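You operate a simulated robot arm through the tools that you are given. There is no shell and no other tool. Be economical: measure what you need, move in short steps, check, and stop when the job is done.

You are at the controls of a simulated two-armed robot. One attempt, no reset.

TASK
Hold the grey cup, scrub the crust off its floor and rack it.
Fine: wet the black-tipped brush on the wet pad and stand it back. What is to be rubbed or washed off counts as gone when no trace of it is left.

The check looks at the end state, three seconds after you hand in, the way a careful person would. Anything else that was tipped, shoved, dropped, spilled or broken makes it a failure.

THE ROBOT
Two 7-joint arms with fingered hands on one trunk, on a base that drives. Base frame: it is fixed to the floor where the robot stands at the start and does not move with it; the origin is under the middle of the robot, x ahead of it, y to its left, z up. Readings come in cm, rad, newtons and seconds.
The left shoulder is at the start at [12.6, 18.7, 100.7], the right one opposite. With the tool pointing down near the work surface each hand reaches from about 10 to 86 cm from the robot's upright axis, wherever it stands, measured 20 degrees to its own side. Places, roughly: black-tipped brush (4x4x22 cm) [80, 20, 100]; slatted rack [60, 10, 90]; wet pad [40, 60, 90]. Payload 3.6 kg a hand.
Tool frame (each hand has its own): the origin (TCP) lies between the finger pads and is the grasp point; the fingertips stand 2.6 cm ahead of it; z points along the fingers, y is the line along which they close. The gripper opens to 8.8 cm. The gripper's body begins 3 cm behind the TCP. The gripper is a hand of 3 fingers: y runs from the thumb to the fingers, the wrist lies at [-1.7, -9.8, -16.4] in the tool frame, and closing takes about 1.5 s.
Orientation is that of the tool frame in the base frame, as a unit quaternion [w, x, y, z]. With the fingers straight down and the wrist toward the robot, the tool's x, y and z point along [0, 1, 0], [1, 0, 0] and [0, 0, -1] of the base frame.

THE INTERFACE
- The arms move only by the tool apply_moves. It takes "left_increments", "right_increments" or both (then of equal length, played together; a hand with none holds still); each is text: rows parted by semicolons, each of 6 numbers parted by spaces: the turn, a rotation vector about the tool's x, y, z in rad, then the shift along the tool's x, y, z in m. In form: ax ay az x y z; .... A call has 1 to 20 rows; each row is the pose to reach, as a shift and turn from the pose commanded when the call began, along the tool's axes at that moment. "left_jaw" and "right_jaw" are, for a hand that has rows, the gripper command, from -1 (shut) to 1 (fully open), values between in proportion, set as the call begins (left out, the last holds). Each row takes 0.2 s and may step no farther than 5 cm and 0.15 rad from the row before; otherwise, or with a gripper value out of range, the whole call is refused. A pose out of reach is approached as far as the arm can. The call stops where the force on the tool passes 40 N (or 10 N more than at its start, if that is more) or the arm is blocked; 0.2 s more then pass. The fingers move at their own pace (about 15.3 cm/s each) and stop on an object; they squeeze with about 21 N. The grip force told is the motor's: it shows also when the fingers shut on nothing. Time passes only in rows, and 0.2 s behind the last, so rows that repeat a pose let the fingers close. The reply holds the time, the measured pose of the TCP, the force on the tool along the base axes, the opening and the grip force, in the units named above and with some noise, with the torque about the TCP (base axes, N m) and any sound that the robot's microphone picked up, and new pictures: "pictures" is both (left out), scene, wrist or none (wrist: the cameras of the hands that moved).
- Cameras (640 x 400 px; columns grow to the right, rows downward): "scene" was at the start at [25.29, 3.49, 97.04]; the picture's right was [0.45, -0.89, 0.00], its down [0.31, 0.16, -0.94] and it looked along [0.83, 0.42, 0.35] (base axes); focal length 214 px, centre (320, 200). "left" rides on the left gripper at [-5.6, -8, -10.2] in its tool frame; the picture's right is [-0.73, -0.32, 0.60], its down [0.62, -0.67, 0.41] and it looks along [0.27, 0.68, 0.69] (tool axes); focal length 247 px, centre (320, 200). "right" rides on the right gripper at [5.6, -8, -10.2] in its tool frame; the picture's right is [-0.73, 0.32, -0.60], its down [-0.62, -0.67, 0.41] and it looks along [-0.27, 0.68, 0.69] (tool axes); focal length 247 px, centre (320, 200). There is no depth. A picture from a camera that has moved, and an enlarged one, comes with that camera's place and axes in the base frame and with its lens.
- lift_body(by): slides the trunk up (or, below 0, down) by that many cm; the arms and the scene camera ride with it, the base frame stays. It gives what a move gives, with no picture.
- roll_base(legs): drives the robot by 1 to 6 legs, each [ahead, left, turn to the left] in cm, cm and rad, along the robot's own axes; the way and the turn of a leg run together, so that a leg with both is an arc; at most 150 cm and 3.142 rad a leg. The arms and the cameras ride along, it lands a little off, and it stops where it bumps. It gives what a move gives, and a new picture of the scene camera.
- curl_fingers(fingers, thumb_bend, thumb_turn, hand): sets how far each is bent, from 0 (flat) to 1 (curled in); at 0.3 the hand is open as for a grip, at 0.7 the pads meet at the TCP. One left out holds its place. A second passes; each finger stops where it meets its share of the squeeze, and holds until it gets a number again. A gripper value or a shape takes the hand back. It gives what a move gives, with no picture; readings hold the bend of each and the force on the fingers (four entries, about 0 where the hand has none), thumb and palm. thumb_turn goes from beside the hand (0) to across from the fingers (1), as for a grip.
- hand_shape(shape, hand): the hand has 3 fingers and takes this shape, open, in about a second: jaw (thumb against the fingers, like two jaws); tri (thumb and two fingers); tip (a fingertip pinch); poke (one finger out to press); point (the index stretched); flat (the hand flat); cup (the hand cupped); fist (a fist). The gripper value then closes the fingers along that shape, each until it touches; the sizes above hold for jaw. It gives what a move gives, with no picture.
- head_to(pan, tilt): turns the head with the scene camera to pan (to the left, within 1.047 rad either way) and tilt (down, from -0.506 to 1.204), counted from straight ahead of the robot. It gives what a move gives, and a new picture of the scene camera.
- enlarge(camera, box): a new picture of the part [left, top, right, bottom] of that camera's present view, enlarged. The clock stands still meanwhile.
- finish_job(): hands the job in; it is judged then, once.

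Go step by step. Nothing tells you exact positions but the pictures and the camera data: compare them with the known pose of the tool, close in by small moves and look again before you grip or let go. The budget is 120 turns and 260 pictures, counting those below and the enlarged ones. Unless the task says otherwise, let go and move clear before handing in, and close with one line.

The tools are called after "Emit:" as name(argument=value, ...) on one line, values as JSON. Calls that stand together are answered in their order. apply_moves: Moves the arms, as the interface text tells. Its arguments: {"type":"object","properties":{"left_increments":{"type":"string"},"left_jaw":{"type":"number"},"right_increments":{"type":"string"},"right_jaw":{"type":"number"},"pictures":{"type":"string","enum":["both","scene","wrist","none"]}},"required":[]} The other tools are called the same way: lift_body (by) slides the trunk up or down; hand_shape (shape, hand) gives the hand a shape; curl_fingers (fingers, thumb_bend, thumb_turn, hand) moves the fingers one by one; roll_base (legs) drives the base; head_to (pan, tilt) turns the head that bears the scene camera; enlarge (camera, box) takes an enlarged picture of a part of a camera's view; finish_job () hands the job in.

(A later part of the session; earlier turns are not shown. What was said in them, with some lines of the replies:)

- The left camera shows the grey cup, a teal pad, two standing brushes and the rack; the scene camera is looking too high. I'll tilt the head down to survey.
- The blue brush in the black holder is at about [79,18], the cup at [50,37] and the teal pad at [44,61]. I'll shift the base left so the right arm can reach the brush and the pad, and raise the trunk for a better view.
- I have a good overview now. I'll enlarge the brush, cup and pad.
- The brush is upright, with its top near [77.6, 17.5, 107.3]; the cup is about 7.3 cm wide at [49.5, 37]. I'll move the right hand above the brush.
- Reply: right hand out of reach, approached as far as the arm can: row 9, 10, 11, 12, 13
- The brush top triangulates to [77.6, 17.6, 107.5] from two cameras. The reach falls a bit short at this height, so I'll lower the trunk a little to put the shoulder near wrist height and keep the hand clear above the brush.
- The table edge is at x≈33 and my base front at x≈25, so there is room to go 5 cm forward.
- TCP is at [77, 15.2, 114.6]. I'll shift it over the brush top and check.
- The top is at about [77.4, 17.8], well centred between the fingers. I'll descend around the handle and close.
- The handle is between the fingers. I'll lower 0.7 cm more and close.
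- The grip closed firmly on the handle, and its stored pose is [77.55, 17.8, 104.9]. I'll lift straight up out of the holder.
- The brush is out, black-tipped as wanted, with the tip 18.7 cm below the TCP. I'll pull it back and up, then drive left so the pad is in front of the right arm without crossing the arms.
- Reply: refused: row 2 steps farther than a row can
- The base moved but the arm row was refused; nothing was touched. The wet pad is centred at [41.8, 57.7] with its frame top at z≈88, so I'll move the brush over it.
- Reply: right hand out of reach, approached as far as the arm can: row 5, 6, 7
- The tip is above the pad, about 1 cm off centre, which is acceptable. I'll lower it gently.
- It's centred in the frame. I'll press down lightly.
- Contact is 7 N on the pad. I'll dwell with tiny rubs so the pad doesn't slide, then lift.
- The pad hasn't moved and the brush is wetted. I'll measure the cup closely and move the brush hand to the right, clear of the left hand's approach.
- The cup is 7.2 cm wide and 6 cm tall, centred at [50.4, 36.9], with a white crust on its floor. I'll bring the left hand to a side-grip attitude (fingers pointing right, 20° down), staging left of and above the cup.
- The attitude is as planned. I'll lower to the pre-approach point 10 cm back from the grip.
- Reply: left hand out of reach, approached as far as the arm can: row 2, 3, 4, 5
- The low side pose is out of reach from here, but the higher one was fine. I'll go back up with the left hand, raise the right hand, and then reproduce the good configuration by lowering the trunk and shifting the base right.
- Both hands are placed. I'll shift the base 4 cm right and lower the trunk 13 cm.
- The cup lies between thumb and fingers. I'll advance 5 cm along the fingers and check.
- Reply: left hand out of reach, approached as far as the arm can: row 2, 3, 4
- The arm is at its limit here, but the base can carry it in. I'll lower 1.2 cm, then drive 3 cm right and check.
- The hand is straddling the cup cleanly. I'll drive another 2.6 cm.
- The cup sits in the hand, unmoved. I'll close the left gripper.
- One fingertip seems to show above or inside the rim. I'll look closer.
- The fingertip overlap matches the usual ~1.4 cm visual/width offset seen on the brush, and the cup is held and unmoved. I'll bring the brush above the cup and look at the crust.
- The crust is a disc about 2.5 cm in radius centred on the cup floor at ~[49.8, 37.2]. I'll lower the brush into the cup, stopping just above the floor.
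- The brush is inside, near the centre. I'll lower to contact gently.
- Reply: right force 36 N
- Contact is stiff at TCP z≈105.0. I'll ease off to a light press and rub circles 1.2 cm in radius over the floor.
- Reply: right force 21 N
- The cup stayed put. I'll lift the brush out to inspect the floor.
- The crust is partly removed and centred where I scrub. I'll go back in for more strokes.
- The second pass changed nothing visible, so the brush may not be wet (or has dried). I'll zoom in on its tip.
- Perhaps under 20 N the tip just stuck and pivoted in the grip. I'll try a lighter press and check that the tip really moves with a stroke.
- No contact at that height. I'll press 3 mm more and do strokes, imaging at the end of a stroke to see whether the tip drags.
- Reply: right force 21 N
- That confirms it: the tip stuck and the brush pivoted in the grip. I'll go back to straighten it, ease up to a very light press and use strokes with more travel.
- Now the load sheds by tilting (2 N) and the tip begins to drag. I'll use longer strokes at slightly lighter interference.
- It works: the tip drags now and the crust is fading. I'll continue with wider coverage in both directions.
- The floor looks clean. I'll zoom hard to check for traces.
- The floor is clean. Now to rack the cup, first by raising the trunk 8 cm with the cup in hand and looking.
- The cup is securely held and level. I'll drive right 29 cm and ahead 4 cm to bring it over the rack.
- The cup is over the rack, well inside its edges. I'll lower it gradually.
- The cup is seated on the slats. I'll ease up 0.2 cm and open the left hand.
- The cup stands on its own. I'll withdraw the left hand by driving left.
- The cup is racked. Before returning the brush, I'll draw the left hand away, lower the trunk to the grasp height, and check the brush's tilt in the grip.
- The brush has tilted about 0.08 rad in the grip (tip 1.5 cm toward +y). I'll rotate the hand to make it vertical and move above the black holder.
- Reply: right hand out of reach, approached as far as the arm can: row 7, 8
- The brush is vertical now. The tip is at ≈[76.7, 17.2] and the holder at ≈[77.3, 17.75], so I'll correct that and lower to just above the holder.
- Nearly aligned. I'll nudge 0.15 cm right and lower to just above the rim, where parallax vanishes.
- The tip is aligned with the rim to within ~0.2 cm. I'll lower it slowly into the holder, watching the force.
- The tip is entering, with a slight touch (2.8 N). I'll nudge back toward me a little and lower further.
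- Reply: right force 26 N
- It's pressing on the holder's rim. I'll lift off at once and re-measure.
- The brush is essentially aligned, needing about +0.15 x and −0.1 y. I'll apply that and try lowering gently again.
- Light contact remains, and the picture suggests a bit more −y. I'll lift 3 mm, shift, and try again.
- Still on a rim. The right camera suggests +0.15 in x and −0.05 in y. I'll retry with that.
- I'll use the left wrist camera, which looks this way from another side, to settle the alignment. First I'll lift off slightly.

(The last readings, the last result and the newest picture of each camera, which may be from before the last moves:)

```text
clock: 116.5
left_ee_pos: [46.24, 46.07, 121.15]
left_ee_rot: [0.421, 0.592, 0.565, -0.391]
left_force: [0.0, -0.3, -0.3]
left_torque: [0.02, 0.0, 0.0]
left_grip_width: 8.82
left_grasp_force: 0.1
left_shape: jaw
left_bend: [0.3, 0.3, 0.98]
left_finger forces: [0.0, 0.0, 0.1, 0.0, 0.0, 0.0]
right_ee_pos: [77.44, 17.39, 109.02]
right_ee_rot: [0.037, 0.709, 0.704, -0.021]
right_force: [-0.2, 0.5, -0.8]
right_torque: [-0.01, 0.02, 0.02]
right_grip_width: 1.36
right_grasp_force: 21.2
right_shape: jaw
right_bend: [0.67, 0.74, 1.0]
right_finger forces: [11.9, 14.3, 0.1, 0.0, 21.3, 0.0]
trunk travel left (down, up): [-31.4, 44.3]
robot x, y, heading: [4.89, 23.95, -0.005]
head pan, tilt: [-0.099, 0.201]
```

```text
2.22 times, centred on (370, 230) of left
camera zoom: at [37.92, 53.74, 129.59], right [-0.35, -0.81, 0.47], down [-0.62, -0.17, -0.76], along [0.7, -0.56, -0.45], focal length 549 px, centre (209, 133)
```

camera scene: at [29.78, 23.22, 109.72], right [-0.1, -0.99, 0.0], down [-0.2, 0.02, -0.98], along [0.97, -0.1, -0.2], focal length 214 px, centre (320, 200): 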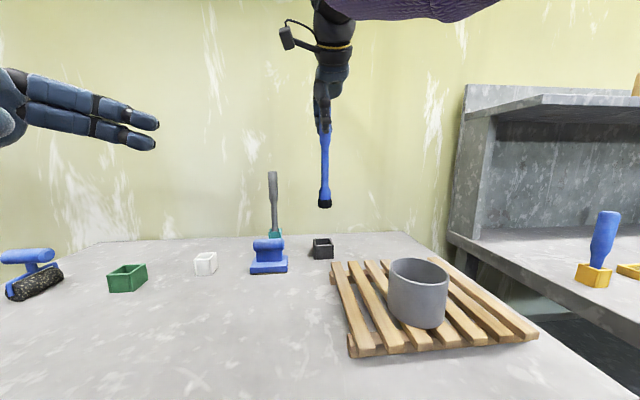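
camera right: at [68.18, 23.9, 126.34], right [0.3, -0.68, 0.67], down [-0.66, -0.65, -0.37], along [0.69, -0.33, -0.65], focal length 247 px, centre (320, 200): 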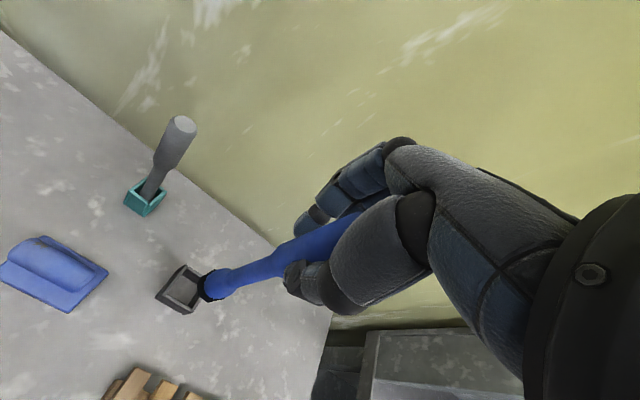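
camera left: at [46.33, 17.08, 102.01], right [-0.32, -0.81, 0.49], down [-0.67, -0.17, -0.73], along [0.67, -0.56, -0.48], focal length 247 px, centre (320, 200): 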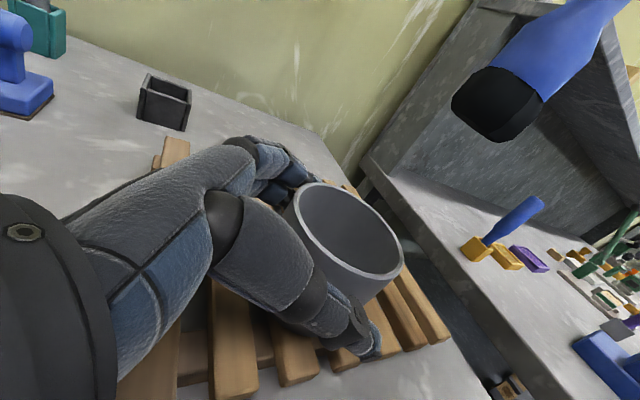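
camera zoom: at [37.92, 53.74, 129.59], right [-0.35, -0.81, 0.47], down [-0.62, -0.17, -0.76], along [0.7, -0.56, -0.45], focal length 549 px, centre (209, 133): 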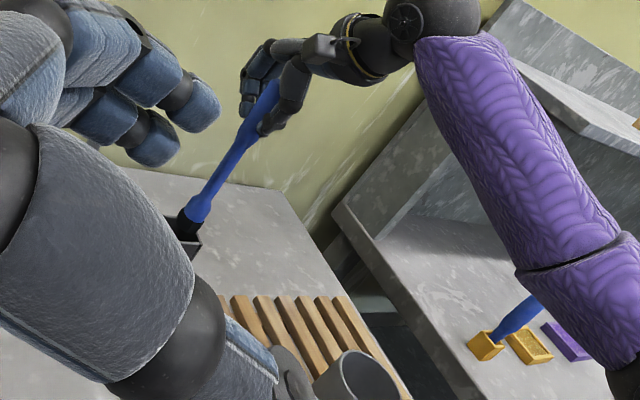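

Emit:
apply_moves(left_increments="0 0 0 0.01 0 -0.04;0 0 0 0.02 0 -0.07;0 0 0 0.02 0 -0.07", pictures="none")

Emit:
enlarge(camera="left", box=[290, 190, 390, 270])

Emit:
enlarge(camera="scene", box=[300, 200, 350, 270])

```text
clock: 117.3
left_ee_pos: [46.26, 53.35, 121.5]
left_ee_rot: [0.42, 0.592, 0.565, -0.392]
left_force: [-0.4, -0.2, 0.2]
left_torque: [0.02, -0.01, 0.03]
left_grip_width: 8.78
left_grasp_force: 0.1
left_shape: jaw
left_bend: [0.3, 0.3, 0.98]
left_finger forces: [0.1, 0.1, 0.0, 0.0, 0.0, 0.1]
right_ee_pos: [77.4, 17.53, 109.05]
right_ee_rot: [0.037, 0.709, 0.704, -0.021]
right_force: [0.3, -0.4, 0.6]
right_torque: [-0.03, -0.02, 0.01]
right_grip_width: 1.33
right_grasp_force: 21.0
right_shape: jaw
right_bend: [0.67, 0.74, 1.0]
right_finger forces: [11.9, 14.4, 0.0, 0.0, 21.2, 0.0]
trunk travel left (down, up): [-31.4, 44.3]
robot x, y, heading: [4.98, 24.32, -0.005]
head pan, tilt: [-0.099, 0.201]
```

```text
5.00 times, centred on (340, 230) of left
camera zoom: at [37.82, 61.1, 129.96], right [-0.35, -0.81, 0.47], down [-0.62, -0.17, -0.76], along [0.7, -0.56, -0.45], focal length 1235 px, centre (220, 50)
```

zoom: 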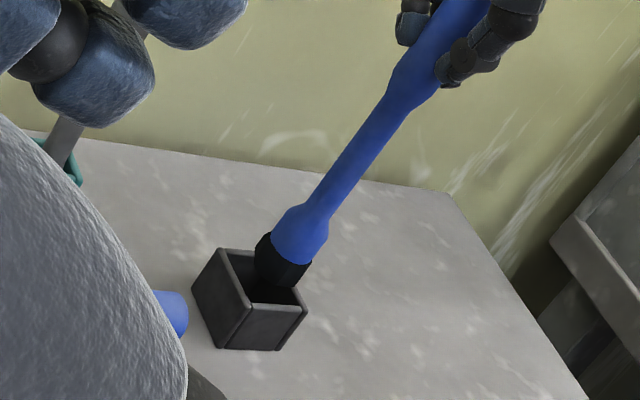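

```text
5.71 times, centred on (325, 235) of scene
camera zoom: at [29.82, 23.19, 109.71], right [-0.1, -0.99, 0.0], down [-0.2, 0.02, -0.98], along [0.97, -0.1, -0.2], focal length 1226 px, centre (291, 0)
```

zoom: 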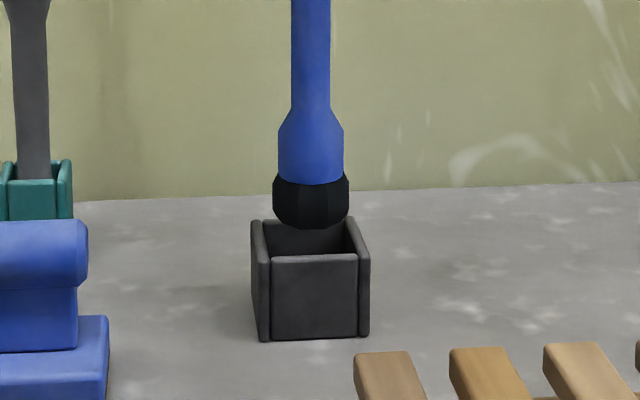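

Emit:
enlarge(camera="left", box=[320, 225, 368, 265])

```text
10.00 times, centred on (344, 245) of left
camera zoom: at [37.82, 61.1, 129.96], right [-0.35, -0.81, 0.47], down [-0.62, -0.17, -0.76], along [0.7, -0.56, -0.45], focal length 2470 px, centre (80, -250)
```

zoom: 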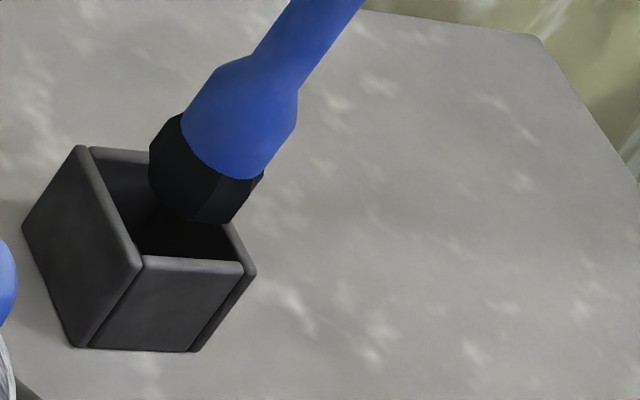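

The left camera shows the tip still needs about +0.18 in x and +0.08 in y. I'll apply that and lower.

Emit:
apply_moves(right_increments="0 0 0 0.0009 0.0019 0;0 0 0 0.0012 0.0018 0.005;0 0 0 0.0016 0.0017 0.009;0 0 0 0.0018 0.0016 0.0125;0 0 0 0.0018 0.0016 0.0125", pictures="none")

Emit:
enlarge(camera="left", box=[320, 225, 368, 265])

```text
clock: 118.5
left_ee_pos: [46.23, 53.43, 121.54]
left_ee_rot: [0.421, 0.593, 0.565, -0.391]
left_force: [0.1, -0.5, 0.3]
left_torque: [0.01, 0.0, -0.04]
left_grip_width: 8.77
left_grasp_force: 0.1
left_shape: jaw
left_bend: [0.3, 0.3, 0.98]
left_finger forces: [0.1, 0.1, 0.0, 0.0, 0.0, 0.1]
right_ee_pos: [77.78, 17.58, 107.8]
right_ee_rot: [0.037, 0.708, 0.705, -0.021]
right_force: [0.3, -0.3, -1.2]
right_torque: [0.04, 0.04, 0.01]
right_grip_width: 1.33
right_grasp_force: 21.0
right_shape: jaw
right_bend: [0.67, 0.74, 1.0]
right_finger forces: [11.9, 14.2, 0.0, 0.1, 21.3, 0.0]
trunk travel left (down, up): [-31.4, 44.3]
robot x, y, heading: [4.93, 23.94, -0.004]
head pan, tilt: [-0.099, 0.201]
```

```text
10.00 times, centred on (344, 245) of left
camera zoom: at [37.81, 61.07, 129.95], right [-0.35, -0.81, 0.47], down [-0.62, -0.17, -0.76], along [0.7, -0.56, -0.45], focal length 2470 px, centre (80, -250)
```

zoom: 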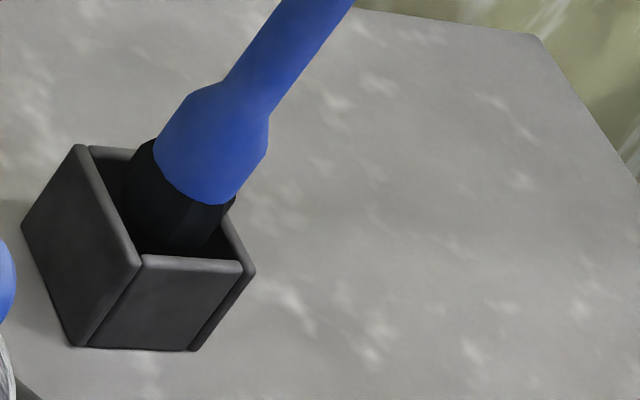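

It's in: 107.8 with no force. I'll continue down toward the holder floor.

Emit:
apply_moves(right_increments="0 0 0 0 0 0.005;0 0 0 0 0 0.01;0 0 0 0 0 0.015;0 0 0 0 0 0.02;0 0 0 0 0 0.024;0 0 0 0 0 0.024", pictures="none")

Emit:
enlarge(camera="left", box=[300, 190, 396, 270])

Emit:
enlarge(camera="scene", box=[280, 130, 380, 270])

```text
clock: 119.9
left_ee_pos: [46.28, 53.29, 121.41]
left_ee_rot: [0.42, 0.592, 0.566, -0.392]
left_force: [-0.5, -0.5, -0.3]
left_torque: [-0.01, -0.03, 0.01]
left_grip_width: 8.79
left_grasp_force: 0.0
left_shape: jaw
left_bend: [0.3, 0.3, 0.98]
left_finger forces: [0.1, 0.0, 0.0, 0.0, 0.0, 0.1]
right_ee_pos: [77.76, 17.46, 105.3]
right_ee_rot: [0.037, 0.709, 0.704, -0.021]
right_force: [0.9, 0.1, 0.0]
right_torque: [-0.05, 0.0, 0.01]
right_grip_width: 1.37
right_grasp_force: 20.8
right_shape: jaw
right_bend: [0.67, 0.74, 1.0]
right_finger forces: [11.8, 14.4, 0.1, 0.1, 21.3, 0.1]
trunk travel left (down, up): [-31.4, 44.3]
robot x, y, heading: [5.2, 23.8, -0.002]
head pan, tilt: [-0.099, 0.201]
```

```text
5.00 times, centred on (348, 230) of left
camera zoom: at [37.81, 61.07, 129.95], right [-0.35, -0.81, 0.47], down [-0.62, -0.17, -0.76], along [0.7, -0.56, -0.45], focal length 1235 px, centre (180, 50)
```

zoom: 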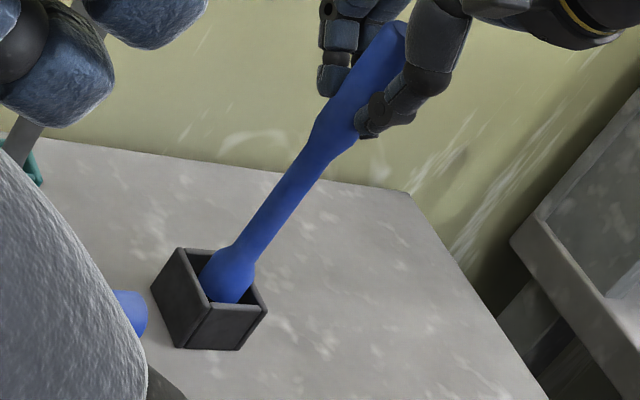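

```text
2.86 times, centred on (330, 200) of scene
camera zoom: at [29.8, 23.2, 109.71], right [-0.1, -0.99, 0.0], down [-0.2, 0.02, -0.98], along [0.97, -0.1, -0.2], focal length 613 px, centre (291, 200)
```

zoom: 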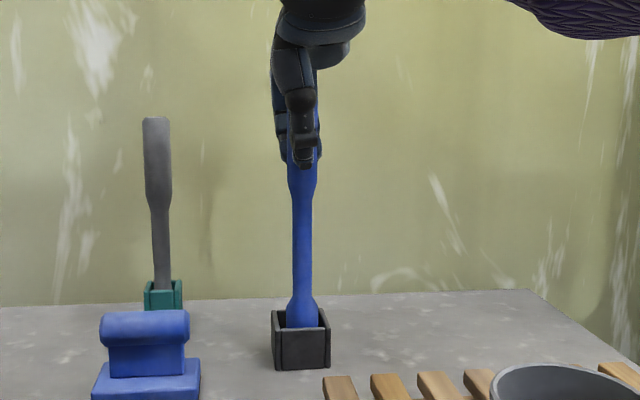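

Smoothly inserted. I'll lower the last few millimetres until it touches.

Emit:
apply_moves(right_increments="0 0 0 0 0 0.002;0 0 0 0 0 0.003;0 0 0 0 0 0.003", pictures="none")

Emit:
apply_moves(right_increments="0 0 0 0 0 0.002;0 0 0 0 0 0.003;0 0 0 0 0 0.003", pictures="none")

```text
clock: 120.7
left_ee_pos: [46.15, 53.32, 121.55]
left_ee_rot: [0.421, 0.592, 0.565, -0.391]
left_force: [0.6, 0.2, -0.3]
left_torque: [-0.02, -0.01, -0.02]
left_grip_width: 8.8
left_grasp_force: 0.1
left_shape: jaw
left_bend: [0.3, 0.3, 0.98]
left_finger forces: [0.1, 0.0, 0.0, 0.0, 0.0, 0.0]
right_ee_pos: [77.85, 17.5, 105.05]
right_ee_rot: [0.037, 0.709, 0.704, -0.022]
right_force: [0.4, -0.3, -0.4]
right_torque: [0.01, 0.0, -0.01]
right_grip_width: 1.37
right_grasp_force: 20.4
right_shape: jaw
right_bend: [0.67, 0.74, 1.0]
right_finger forces: [11.9, 14.3, 0.0, 0.0, 21.2, 0.1]
trunk travel left (down, up): [-31.4, 44.3]
robot x, y, heading: [5.06, 23.95, -0.005]
head pan, tilt: [-0.099, 0.201]
```

```text
clock: 121.5
left_ee_pos: [46.17, 53.28, 121.5]
left_ee_rot: [0.42, 0.592, 0.566, -0.391]
left_force: [0.2, -0.3, 1.1]
left_torque: [0.04, -0.01, 0.0]
left_grip_width: 8.8
left_grasp_force: 0.1
left_shape: jaw
left_bend: [0.3, 0.3, 0.98]
left_finger forces: [0.1, 0.0, 0.0, 0.0, 0.0, 0.0]
right_ee_pos: [77.94, 17.39, 104.72]
right_ee_rot: [0.036, 0.709, 0.704, -0.021]
right_force: [-1.0, 0.1, -0.7]
right_torque: [-0.01, -0.01, 0.0]
right_grip_width: 1.34
right_grasp_force: 20.8
right_shape: jaw
right_bend: [0.67, 0.74, 1.0]
right_finger forces: [11.8, 14.2, 0.1, 0.0, 21.2, 0.1]
trunk travel left (down, up): [-31.4, 44.3]
robot x, y, heading: [5.06, 24.25, -0.001]
head pan, tilt: [-0.099, 0.201]
```

Emit:
apply_moves(right_increments="0 0 0 0.0005 -0.0005 0.002;0 0 0 0.001 -0.001 0.003;0 0 0 0.001 -0.001 0.003", pictures="none")

```text
clock: 122.3
left_ee_pos: [46.1, 53.36, 121.43]
left_ee_rot: [0.421, 0.592, 0.565, -0.391]
left_force: [0.5, 0.0, -0.4]
left_torque: [0.02, -0.03, 0.01]
left_grip_width: 8.79
left_grasp_force: 0.1
left_shape: jaw
left_bend: [0.3, 0.3, 0.98]
left_finger forces: [0.0, 0.1, 0.0, 0.0, 0.0, 0.1]
right_ee_pos: [77.59, 17.4, 104.58]
right_ee_rot: [0.038, 0.709, 0.704, -0.021]
right_force: [0.6, -0.2, 4.3]
right_torque: [-0.03, -0.01, -0.01]
right_grip_width: 1.34
right_grasp_force: 20.6
right_shape: jaw
right_bend: [0.67, 0.74, 1.0]
right_finger forces: [12.2, 14.9, 0.0, 0.0, 21.5, 0.0]
trunk travel left (down, up): [-31.4, 44.3]
robot x, y, heading: [4.83, 24.08, -0.005]
head pan, tilt: [-0.099, 0.201]
```

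The brush rests on the holder floor (4 N). I'll open the right hand.

Emit:
apply_moves(right_increments="0 0 0 0 0 0;0 0 0 0 0 0;0 0 0 0 0 0;0 0 0 0 0 0;0 0 0 0 0 0;0 0 0 0 0 0;0 0 0 0 0 0", right_jaw=1)

Emit:
enlarge(camera="left", box=[300, 170, 412, 270])

```text
clock: 123.9
left_ee_pos: [46.19, 53.27, 121.54]
left_ee_rot: [0.421, 0.592, 0.565, -0.391]
left_force: [-1.3, 0.2, 0.4]
left_torque: [0.03, 0.0, -0.02]
left_grip_width: 8.78
left_grasp_force: 0.1
left_shape: jaw
left_bend: [0.3, 0.3, 0.98]
left_finger forces: [0.0, 0.1, 0.0, 0.0, 0.1, 0.0]
right_ee_pos: [77.81, 17.45, 104.42]
right_ee_rot: [0.038, 0.708, 0.705, -0.021]
right_force: [-0.1, -0.2, -0.5]
right_torque: [0.03, 0.03, 0.01]
right_grip_width: 8.79
right_grasp_force: 0.0
right_shape: jaw
right_bend: [0.3, 0.3, 0.98]
right_finger forces: [0.1, 0.0, 0.1, 0.1, 0.1, 0.0]
trunk travel left (down, up): [-31.4, 44.3]
robot x, y, heading: [4.82, 24.05, -0.002]
head pan, tilt: [-0.099, 0.201]
camera scene: at [29.8, 23.2, 109.71], right [-0.1, -0.99, 0.0], down [-0.2, 0.02, -0.98], along [0.97, -0.1, -0.2], focal length 214 px, centre (320, 200)
camera right: at [69.33, 24.01, 113.95], right [0.3, -0.68, 0.66], down [-0.66, -0.65, -0.37], along [0.69, -0.33, -0.65], focal length 247 px, centre (320, 200)
```

scene: 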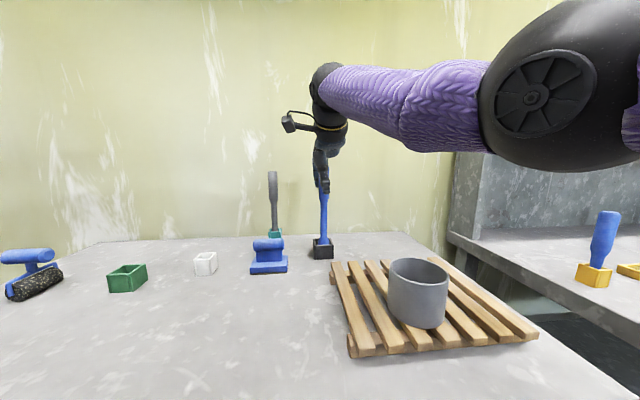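
right: 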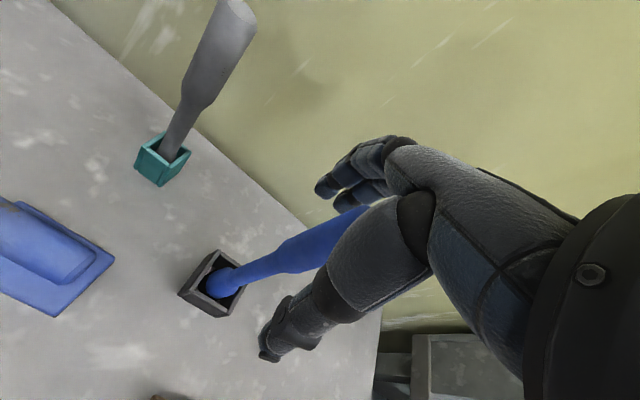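

```text
4.00 times, centred on (356, 220) of left
camera zoom: at [37.81, 61.07, 129.95], right [-0.35, -0.81, 0.47], down [-0.62, -0.17, -0.76], along [0.7, -0.56, -0.45], focal length 988 px, centre (176, 120)
```

zoom: 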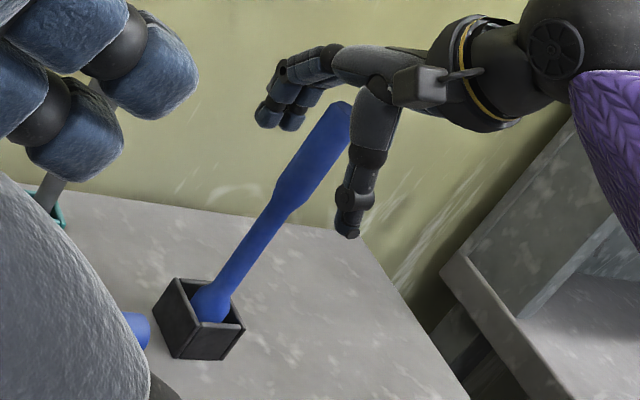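

The brush stands upright on its own. I'll withdraw the right hand straight up, then back.

Emit:
apply_moves(right_increments="0 0 0 -0.0025 0.0007 -0.03;0 0 0 -0.005 0.0014 -0.06;0 0 0 -0.0075 0.0022 -0.09;0 0 0 -0.01 0.001 -0.115;0 0 0 -0.01 -0.03 -0.13;0 0 0 -0.01 -0.07 -0.14;0 0 0 -0.01 -0.11 -0.14;0 0 0 -0.01 -0.15 -0.14;0 0 0 -0.01 -0.19 -0.14;0 0 0 -0.01 -0.19 -0.14", pictures="both")

Emit:
enlarge(camera="scene", box=[240, 140, 460, 370])

```text
clock: 126.1
left_ee_pos: [46.19, 53.37, 121.46]
left_ee_rot: [0.42, 0.592, 0.565, -0.391]
left_force: [0.3, -0.7, -0.2]
left_torque: [0.0, 0.01, -0.02]
left_grip_width: 8.75
left_grasp_force: 0.1
left_shape: jaw
left_bend: [0.3, 0.3, 0.98]
left_finger forces: [0.0, 0.0, 0.0, 0.1, 0.1, 0.0]
right_ee_pos: [64.17, 17.85, 116.62]
right_ee_rot: [0.038, 0.709, 0.704, -0.02]
right_force: [0.2, -0.4, 0.6]
right_torque: [0.04, 0.03, 0.0]
right_grip_width: 8.81
right_grasp_force: 0.0
right_shape: jaw
right_bend: [0.3, 0.3, 0.98]
right_finger forces: [0.1, 0.1, 0.1, 0.0, 0.1, 0.0]
right hand out of reach, approached as far as the arm can: row 4, 8, 9, 10
trunk travel left (down, up): [-31.4, 44.3]
robot x, y, heading: [4.84, 24.29, -0.004]
head pan, tilt: [-0.099, 0.201]
camera scene: at [29.8, 23.2, 109.71], right [-0.1, -0.99, 0.0], down [-0.2, 0.02, -0.98], along [0.97, -0.1, -0.2], focal length 214 px, centre (320, 200)
camera right: at [55.76, 24.43, 126.1], right [0.3, -0.68, 0.66], down [-0.66, -0.65, -0.37], along [0.69, -0.33, -0.65], focal length 247 px, centre (320, 200)
```

scene: 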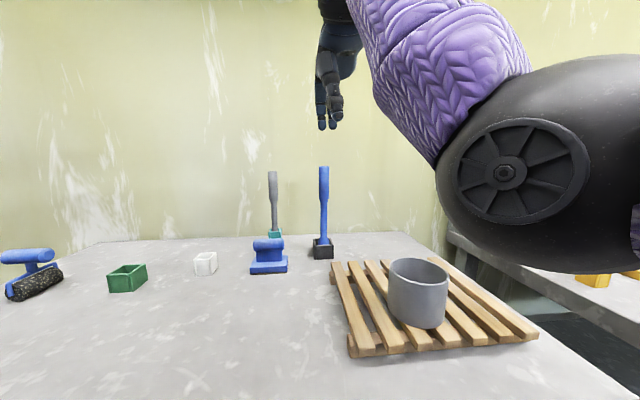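
right: 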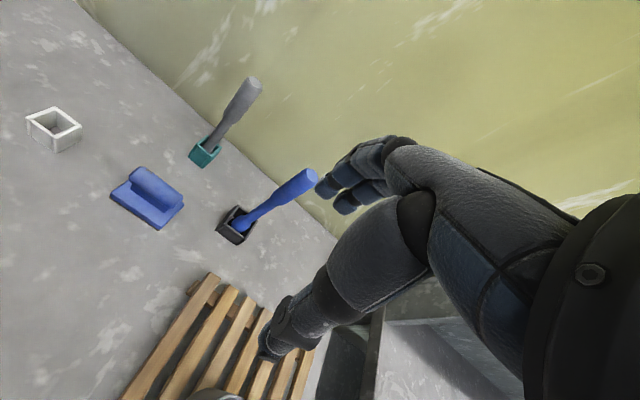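

```text
1.74 times, centred on (350, 255) of scene
camera zoom: at [29.8, 23.2, 109.71], right [-0.1, -0.99, 0.0], down [-0.2, 0.02, -0.98], along [0.97, -0.1, -0.2], focal length 373 px, centre (268, 104)
```

zoom: 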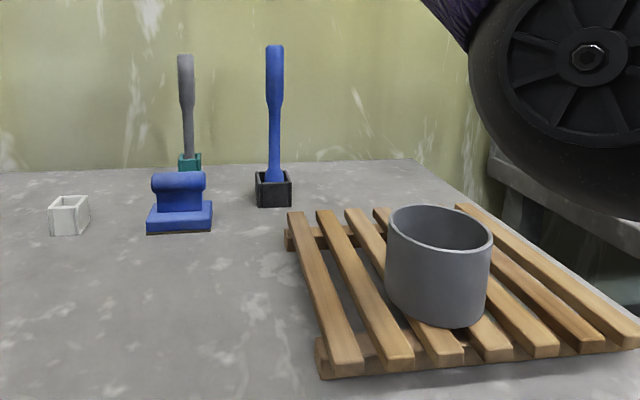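

Everything is in place. I'll do a last check of the cup floor from above while drawing the right hand back and clear.

Emit:
apply_moves(right_increments="0 0 0 0 -0.02 -0.04;0 0 0 0 -0.05 -0.08;0 0 0 -0.02 -0.08 -0.1;0 0 0 -0.05 -0.1 -0.12;0 0 0 -0.08 -0.1 -0.14;0 0 0 -0.08 -0.1 -0.14", pictures="wrist")

Emit:
enlarge(camera="right", box=[130, 290, 290, 400])

Emit:
head_to(pan=0.4, tilt=0.45)

```text
clock: 127.5
left_ee_pos: [46.33, 53.42, 121.46]
left_ee_rot: [0.421, 0.592, 0.565, -0.391]
left_force: [-0.9, 0.2, -0.1]
left_torque: [0.0, -0.01, 0.0]
left_grip_width: 8.78
left_grasp_force: 0.0
left_shape: jaw
left_bend: [0.3, 0.3, 0.98]
left_finger forces: [0.0, 0.0, 0.0, 0.0, 0.1, 0.1]
right_ee_pos: [64.89, 10.66, 133.3]
right_ee_rot: [0.037, 0.709, 0.704, -0.023]
right_force: [0.2, 0.3, -0.3]
right_torque: [-0.01, 0.04, -0.01]
right_grip_width: 8.78
right_grasp_force: 0.2
right_shape: jaw
right_bend: [0.3, 0.3, 0.98]
right_finger forces: [0.1, 0.1, 0.0, 0.0, 0.1, 0.0]
right hand out of reach, approached as far as the arm can: row 1, 2, 3, 4, 5, 6
trunk travel left (down, up): [-31.4, 44.3]
robot x, y, heading: [4.84, 24.14, 0.002]
head pan, tilt: [-0.099, 0.201]
camera right: at [56.46, 17.2, 142.81], right [0.3, -0.68, 0.66], down [-0.66, -0.65, -0.37], along [0.69, -0.33, -0.65], focal length 247 px, centre (320, 200)
```

right: 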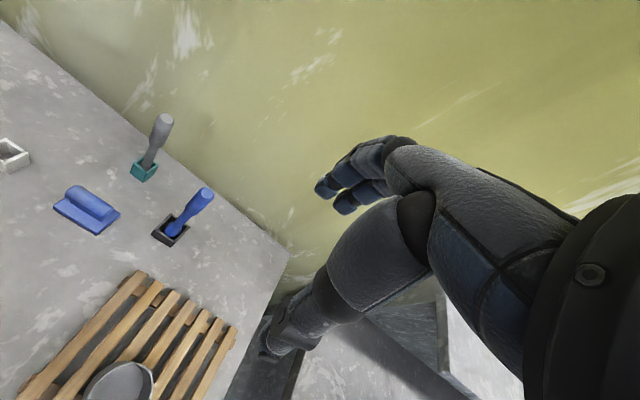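

```text
3.64 times, centred on (210, 345) of right
camera zoom: at [56.46, 17.2, 142.81], right [0.3, -0.68, 0.66], down [-0.66, -0.65, -0.37], along [0.69, -0.33, -0.65], focal length 898 px, centre (720, -327)
```

zoom: 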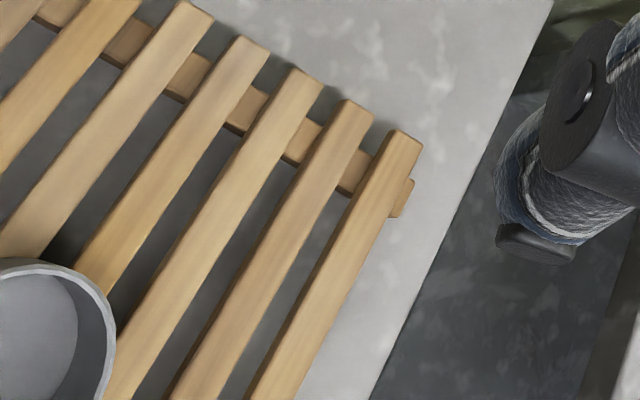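

```text
clock: 128.4
left_ee_pos: [46.11, 53.42, 121.33]
left_ee_rot: [0.421, 0.592, 0.565, -0.391]
left_force: [0.0, -0.4, -0.3]
left_torque: [0.01, -0.02, 0.0]
left_grip_width: 8.77
left_grasp_force: 0.0
left_shape: jaw
left_bend: [0.3, 0.3, 0.98]
left_finger forces: [0.0, 0.1, 0.0, 0.0, 0.0, 0.0]
right_ee_pos: [64.72, 10.56, 133.34]
right_ee_rot: [0.038, 0.709, 0.704, -0.02]
right_force: [0.4, -0.4, -0.1]
right_torque: [0.04, 0.03, 0.01]
right_grip_width: 8.78
right_grasp_force: 0.1
right_shape: jaw
right_bend: [0.3, 0.3, 0.98]
right_finger forces: [0.1, 0.0, 0.1, 0.0, 0.0, 0.1]
trunk travel left (down, up): [-31.4, 44.3]
robot x, y, heading: [4.86, 24.34, -0.008]
head pan, tilt: [0.4, 0.45]
camera scene: at [29.01, 27.69, 107.39], right [0.38, -0.92, 0.0], down [-0.4, -0.17, -0.9], along [0.83, 0.35, -0.43], focal length 214 px, centre (320, 200)
```

scene: 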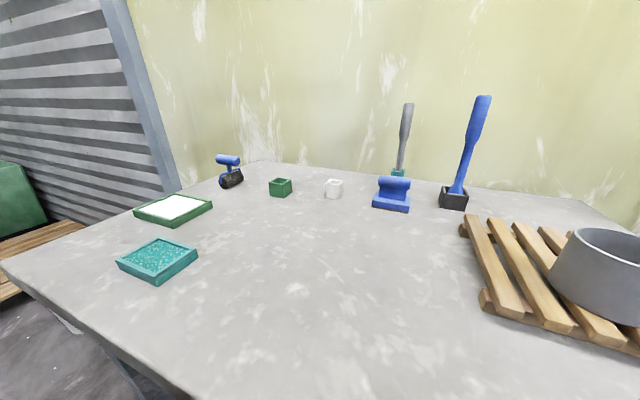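

The pad, tray and other items are all in place. One last zoom on the cup floor.

Emit:
enlarge(camera="right", box=[70, 340, 170, 400])

```text
6.40 times, centred on (120, 370) of right
camera zoom: at [56.36, 17.16, 142.84], right [0.3, -0.68, 0.66], down [-0.66, -0.65, -0.37], along [0.69, -0.33, -0.65], focal length 1581 px, centre (1600, -888)
```

zoom: 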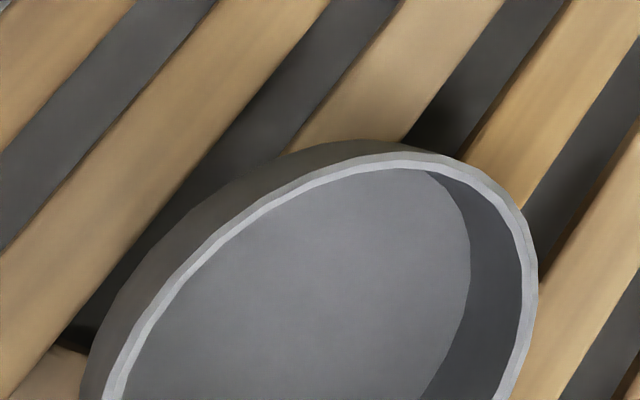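

The cup floor is clean from this side too, the cup is on the rack, the brush is back in its holder, and both hands are clear. I'm handing in.

Emit:
finish_job()

```text
The job is handed in.
```

The grey cup was scrubbed with the wetted black-tipped brush until no trace of crust showed and now stands upright on the rack; the brush is back in its black holder and nothing else was disturbed.
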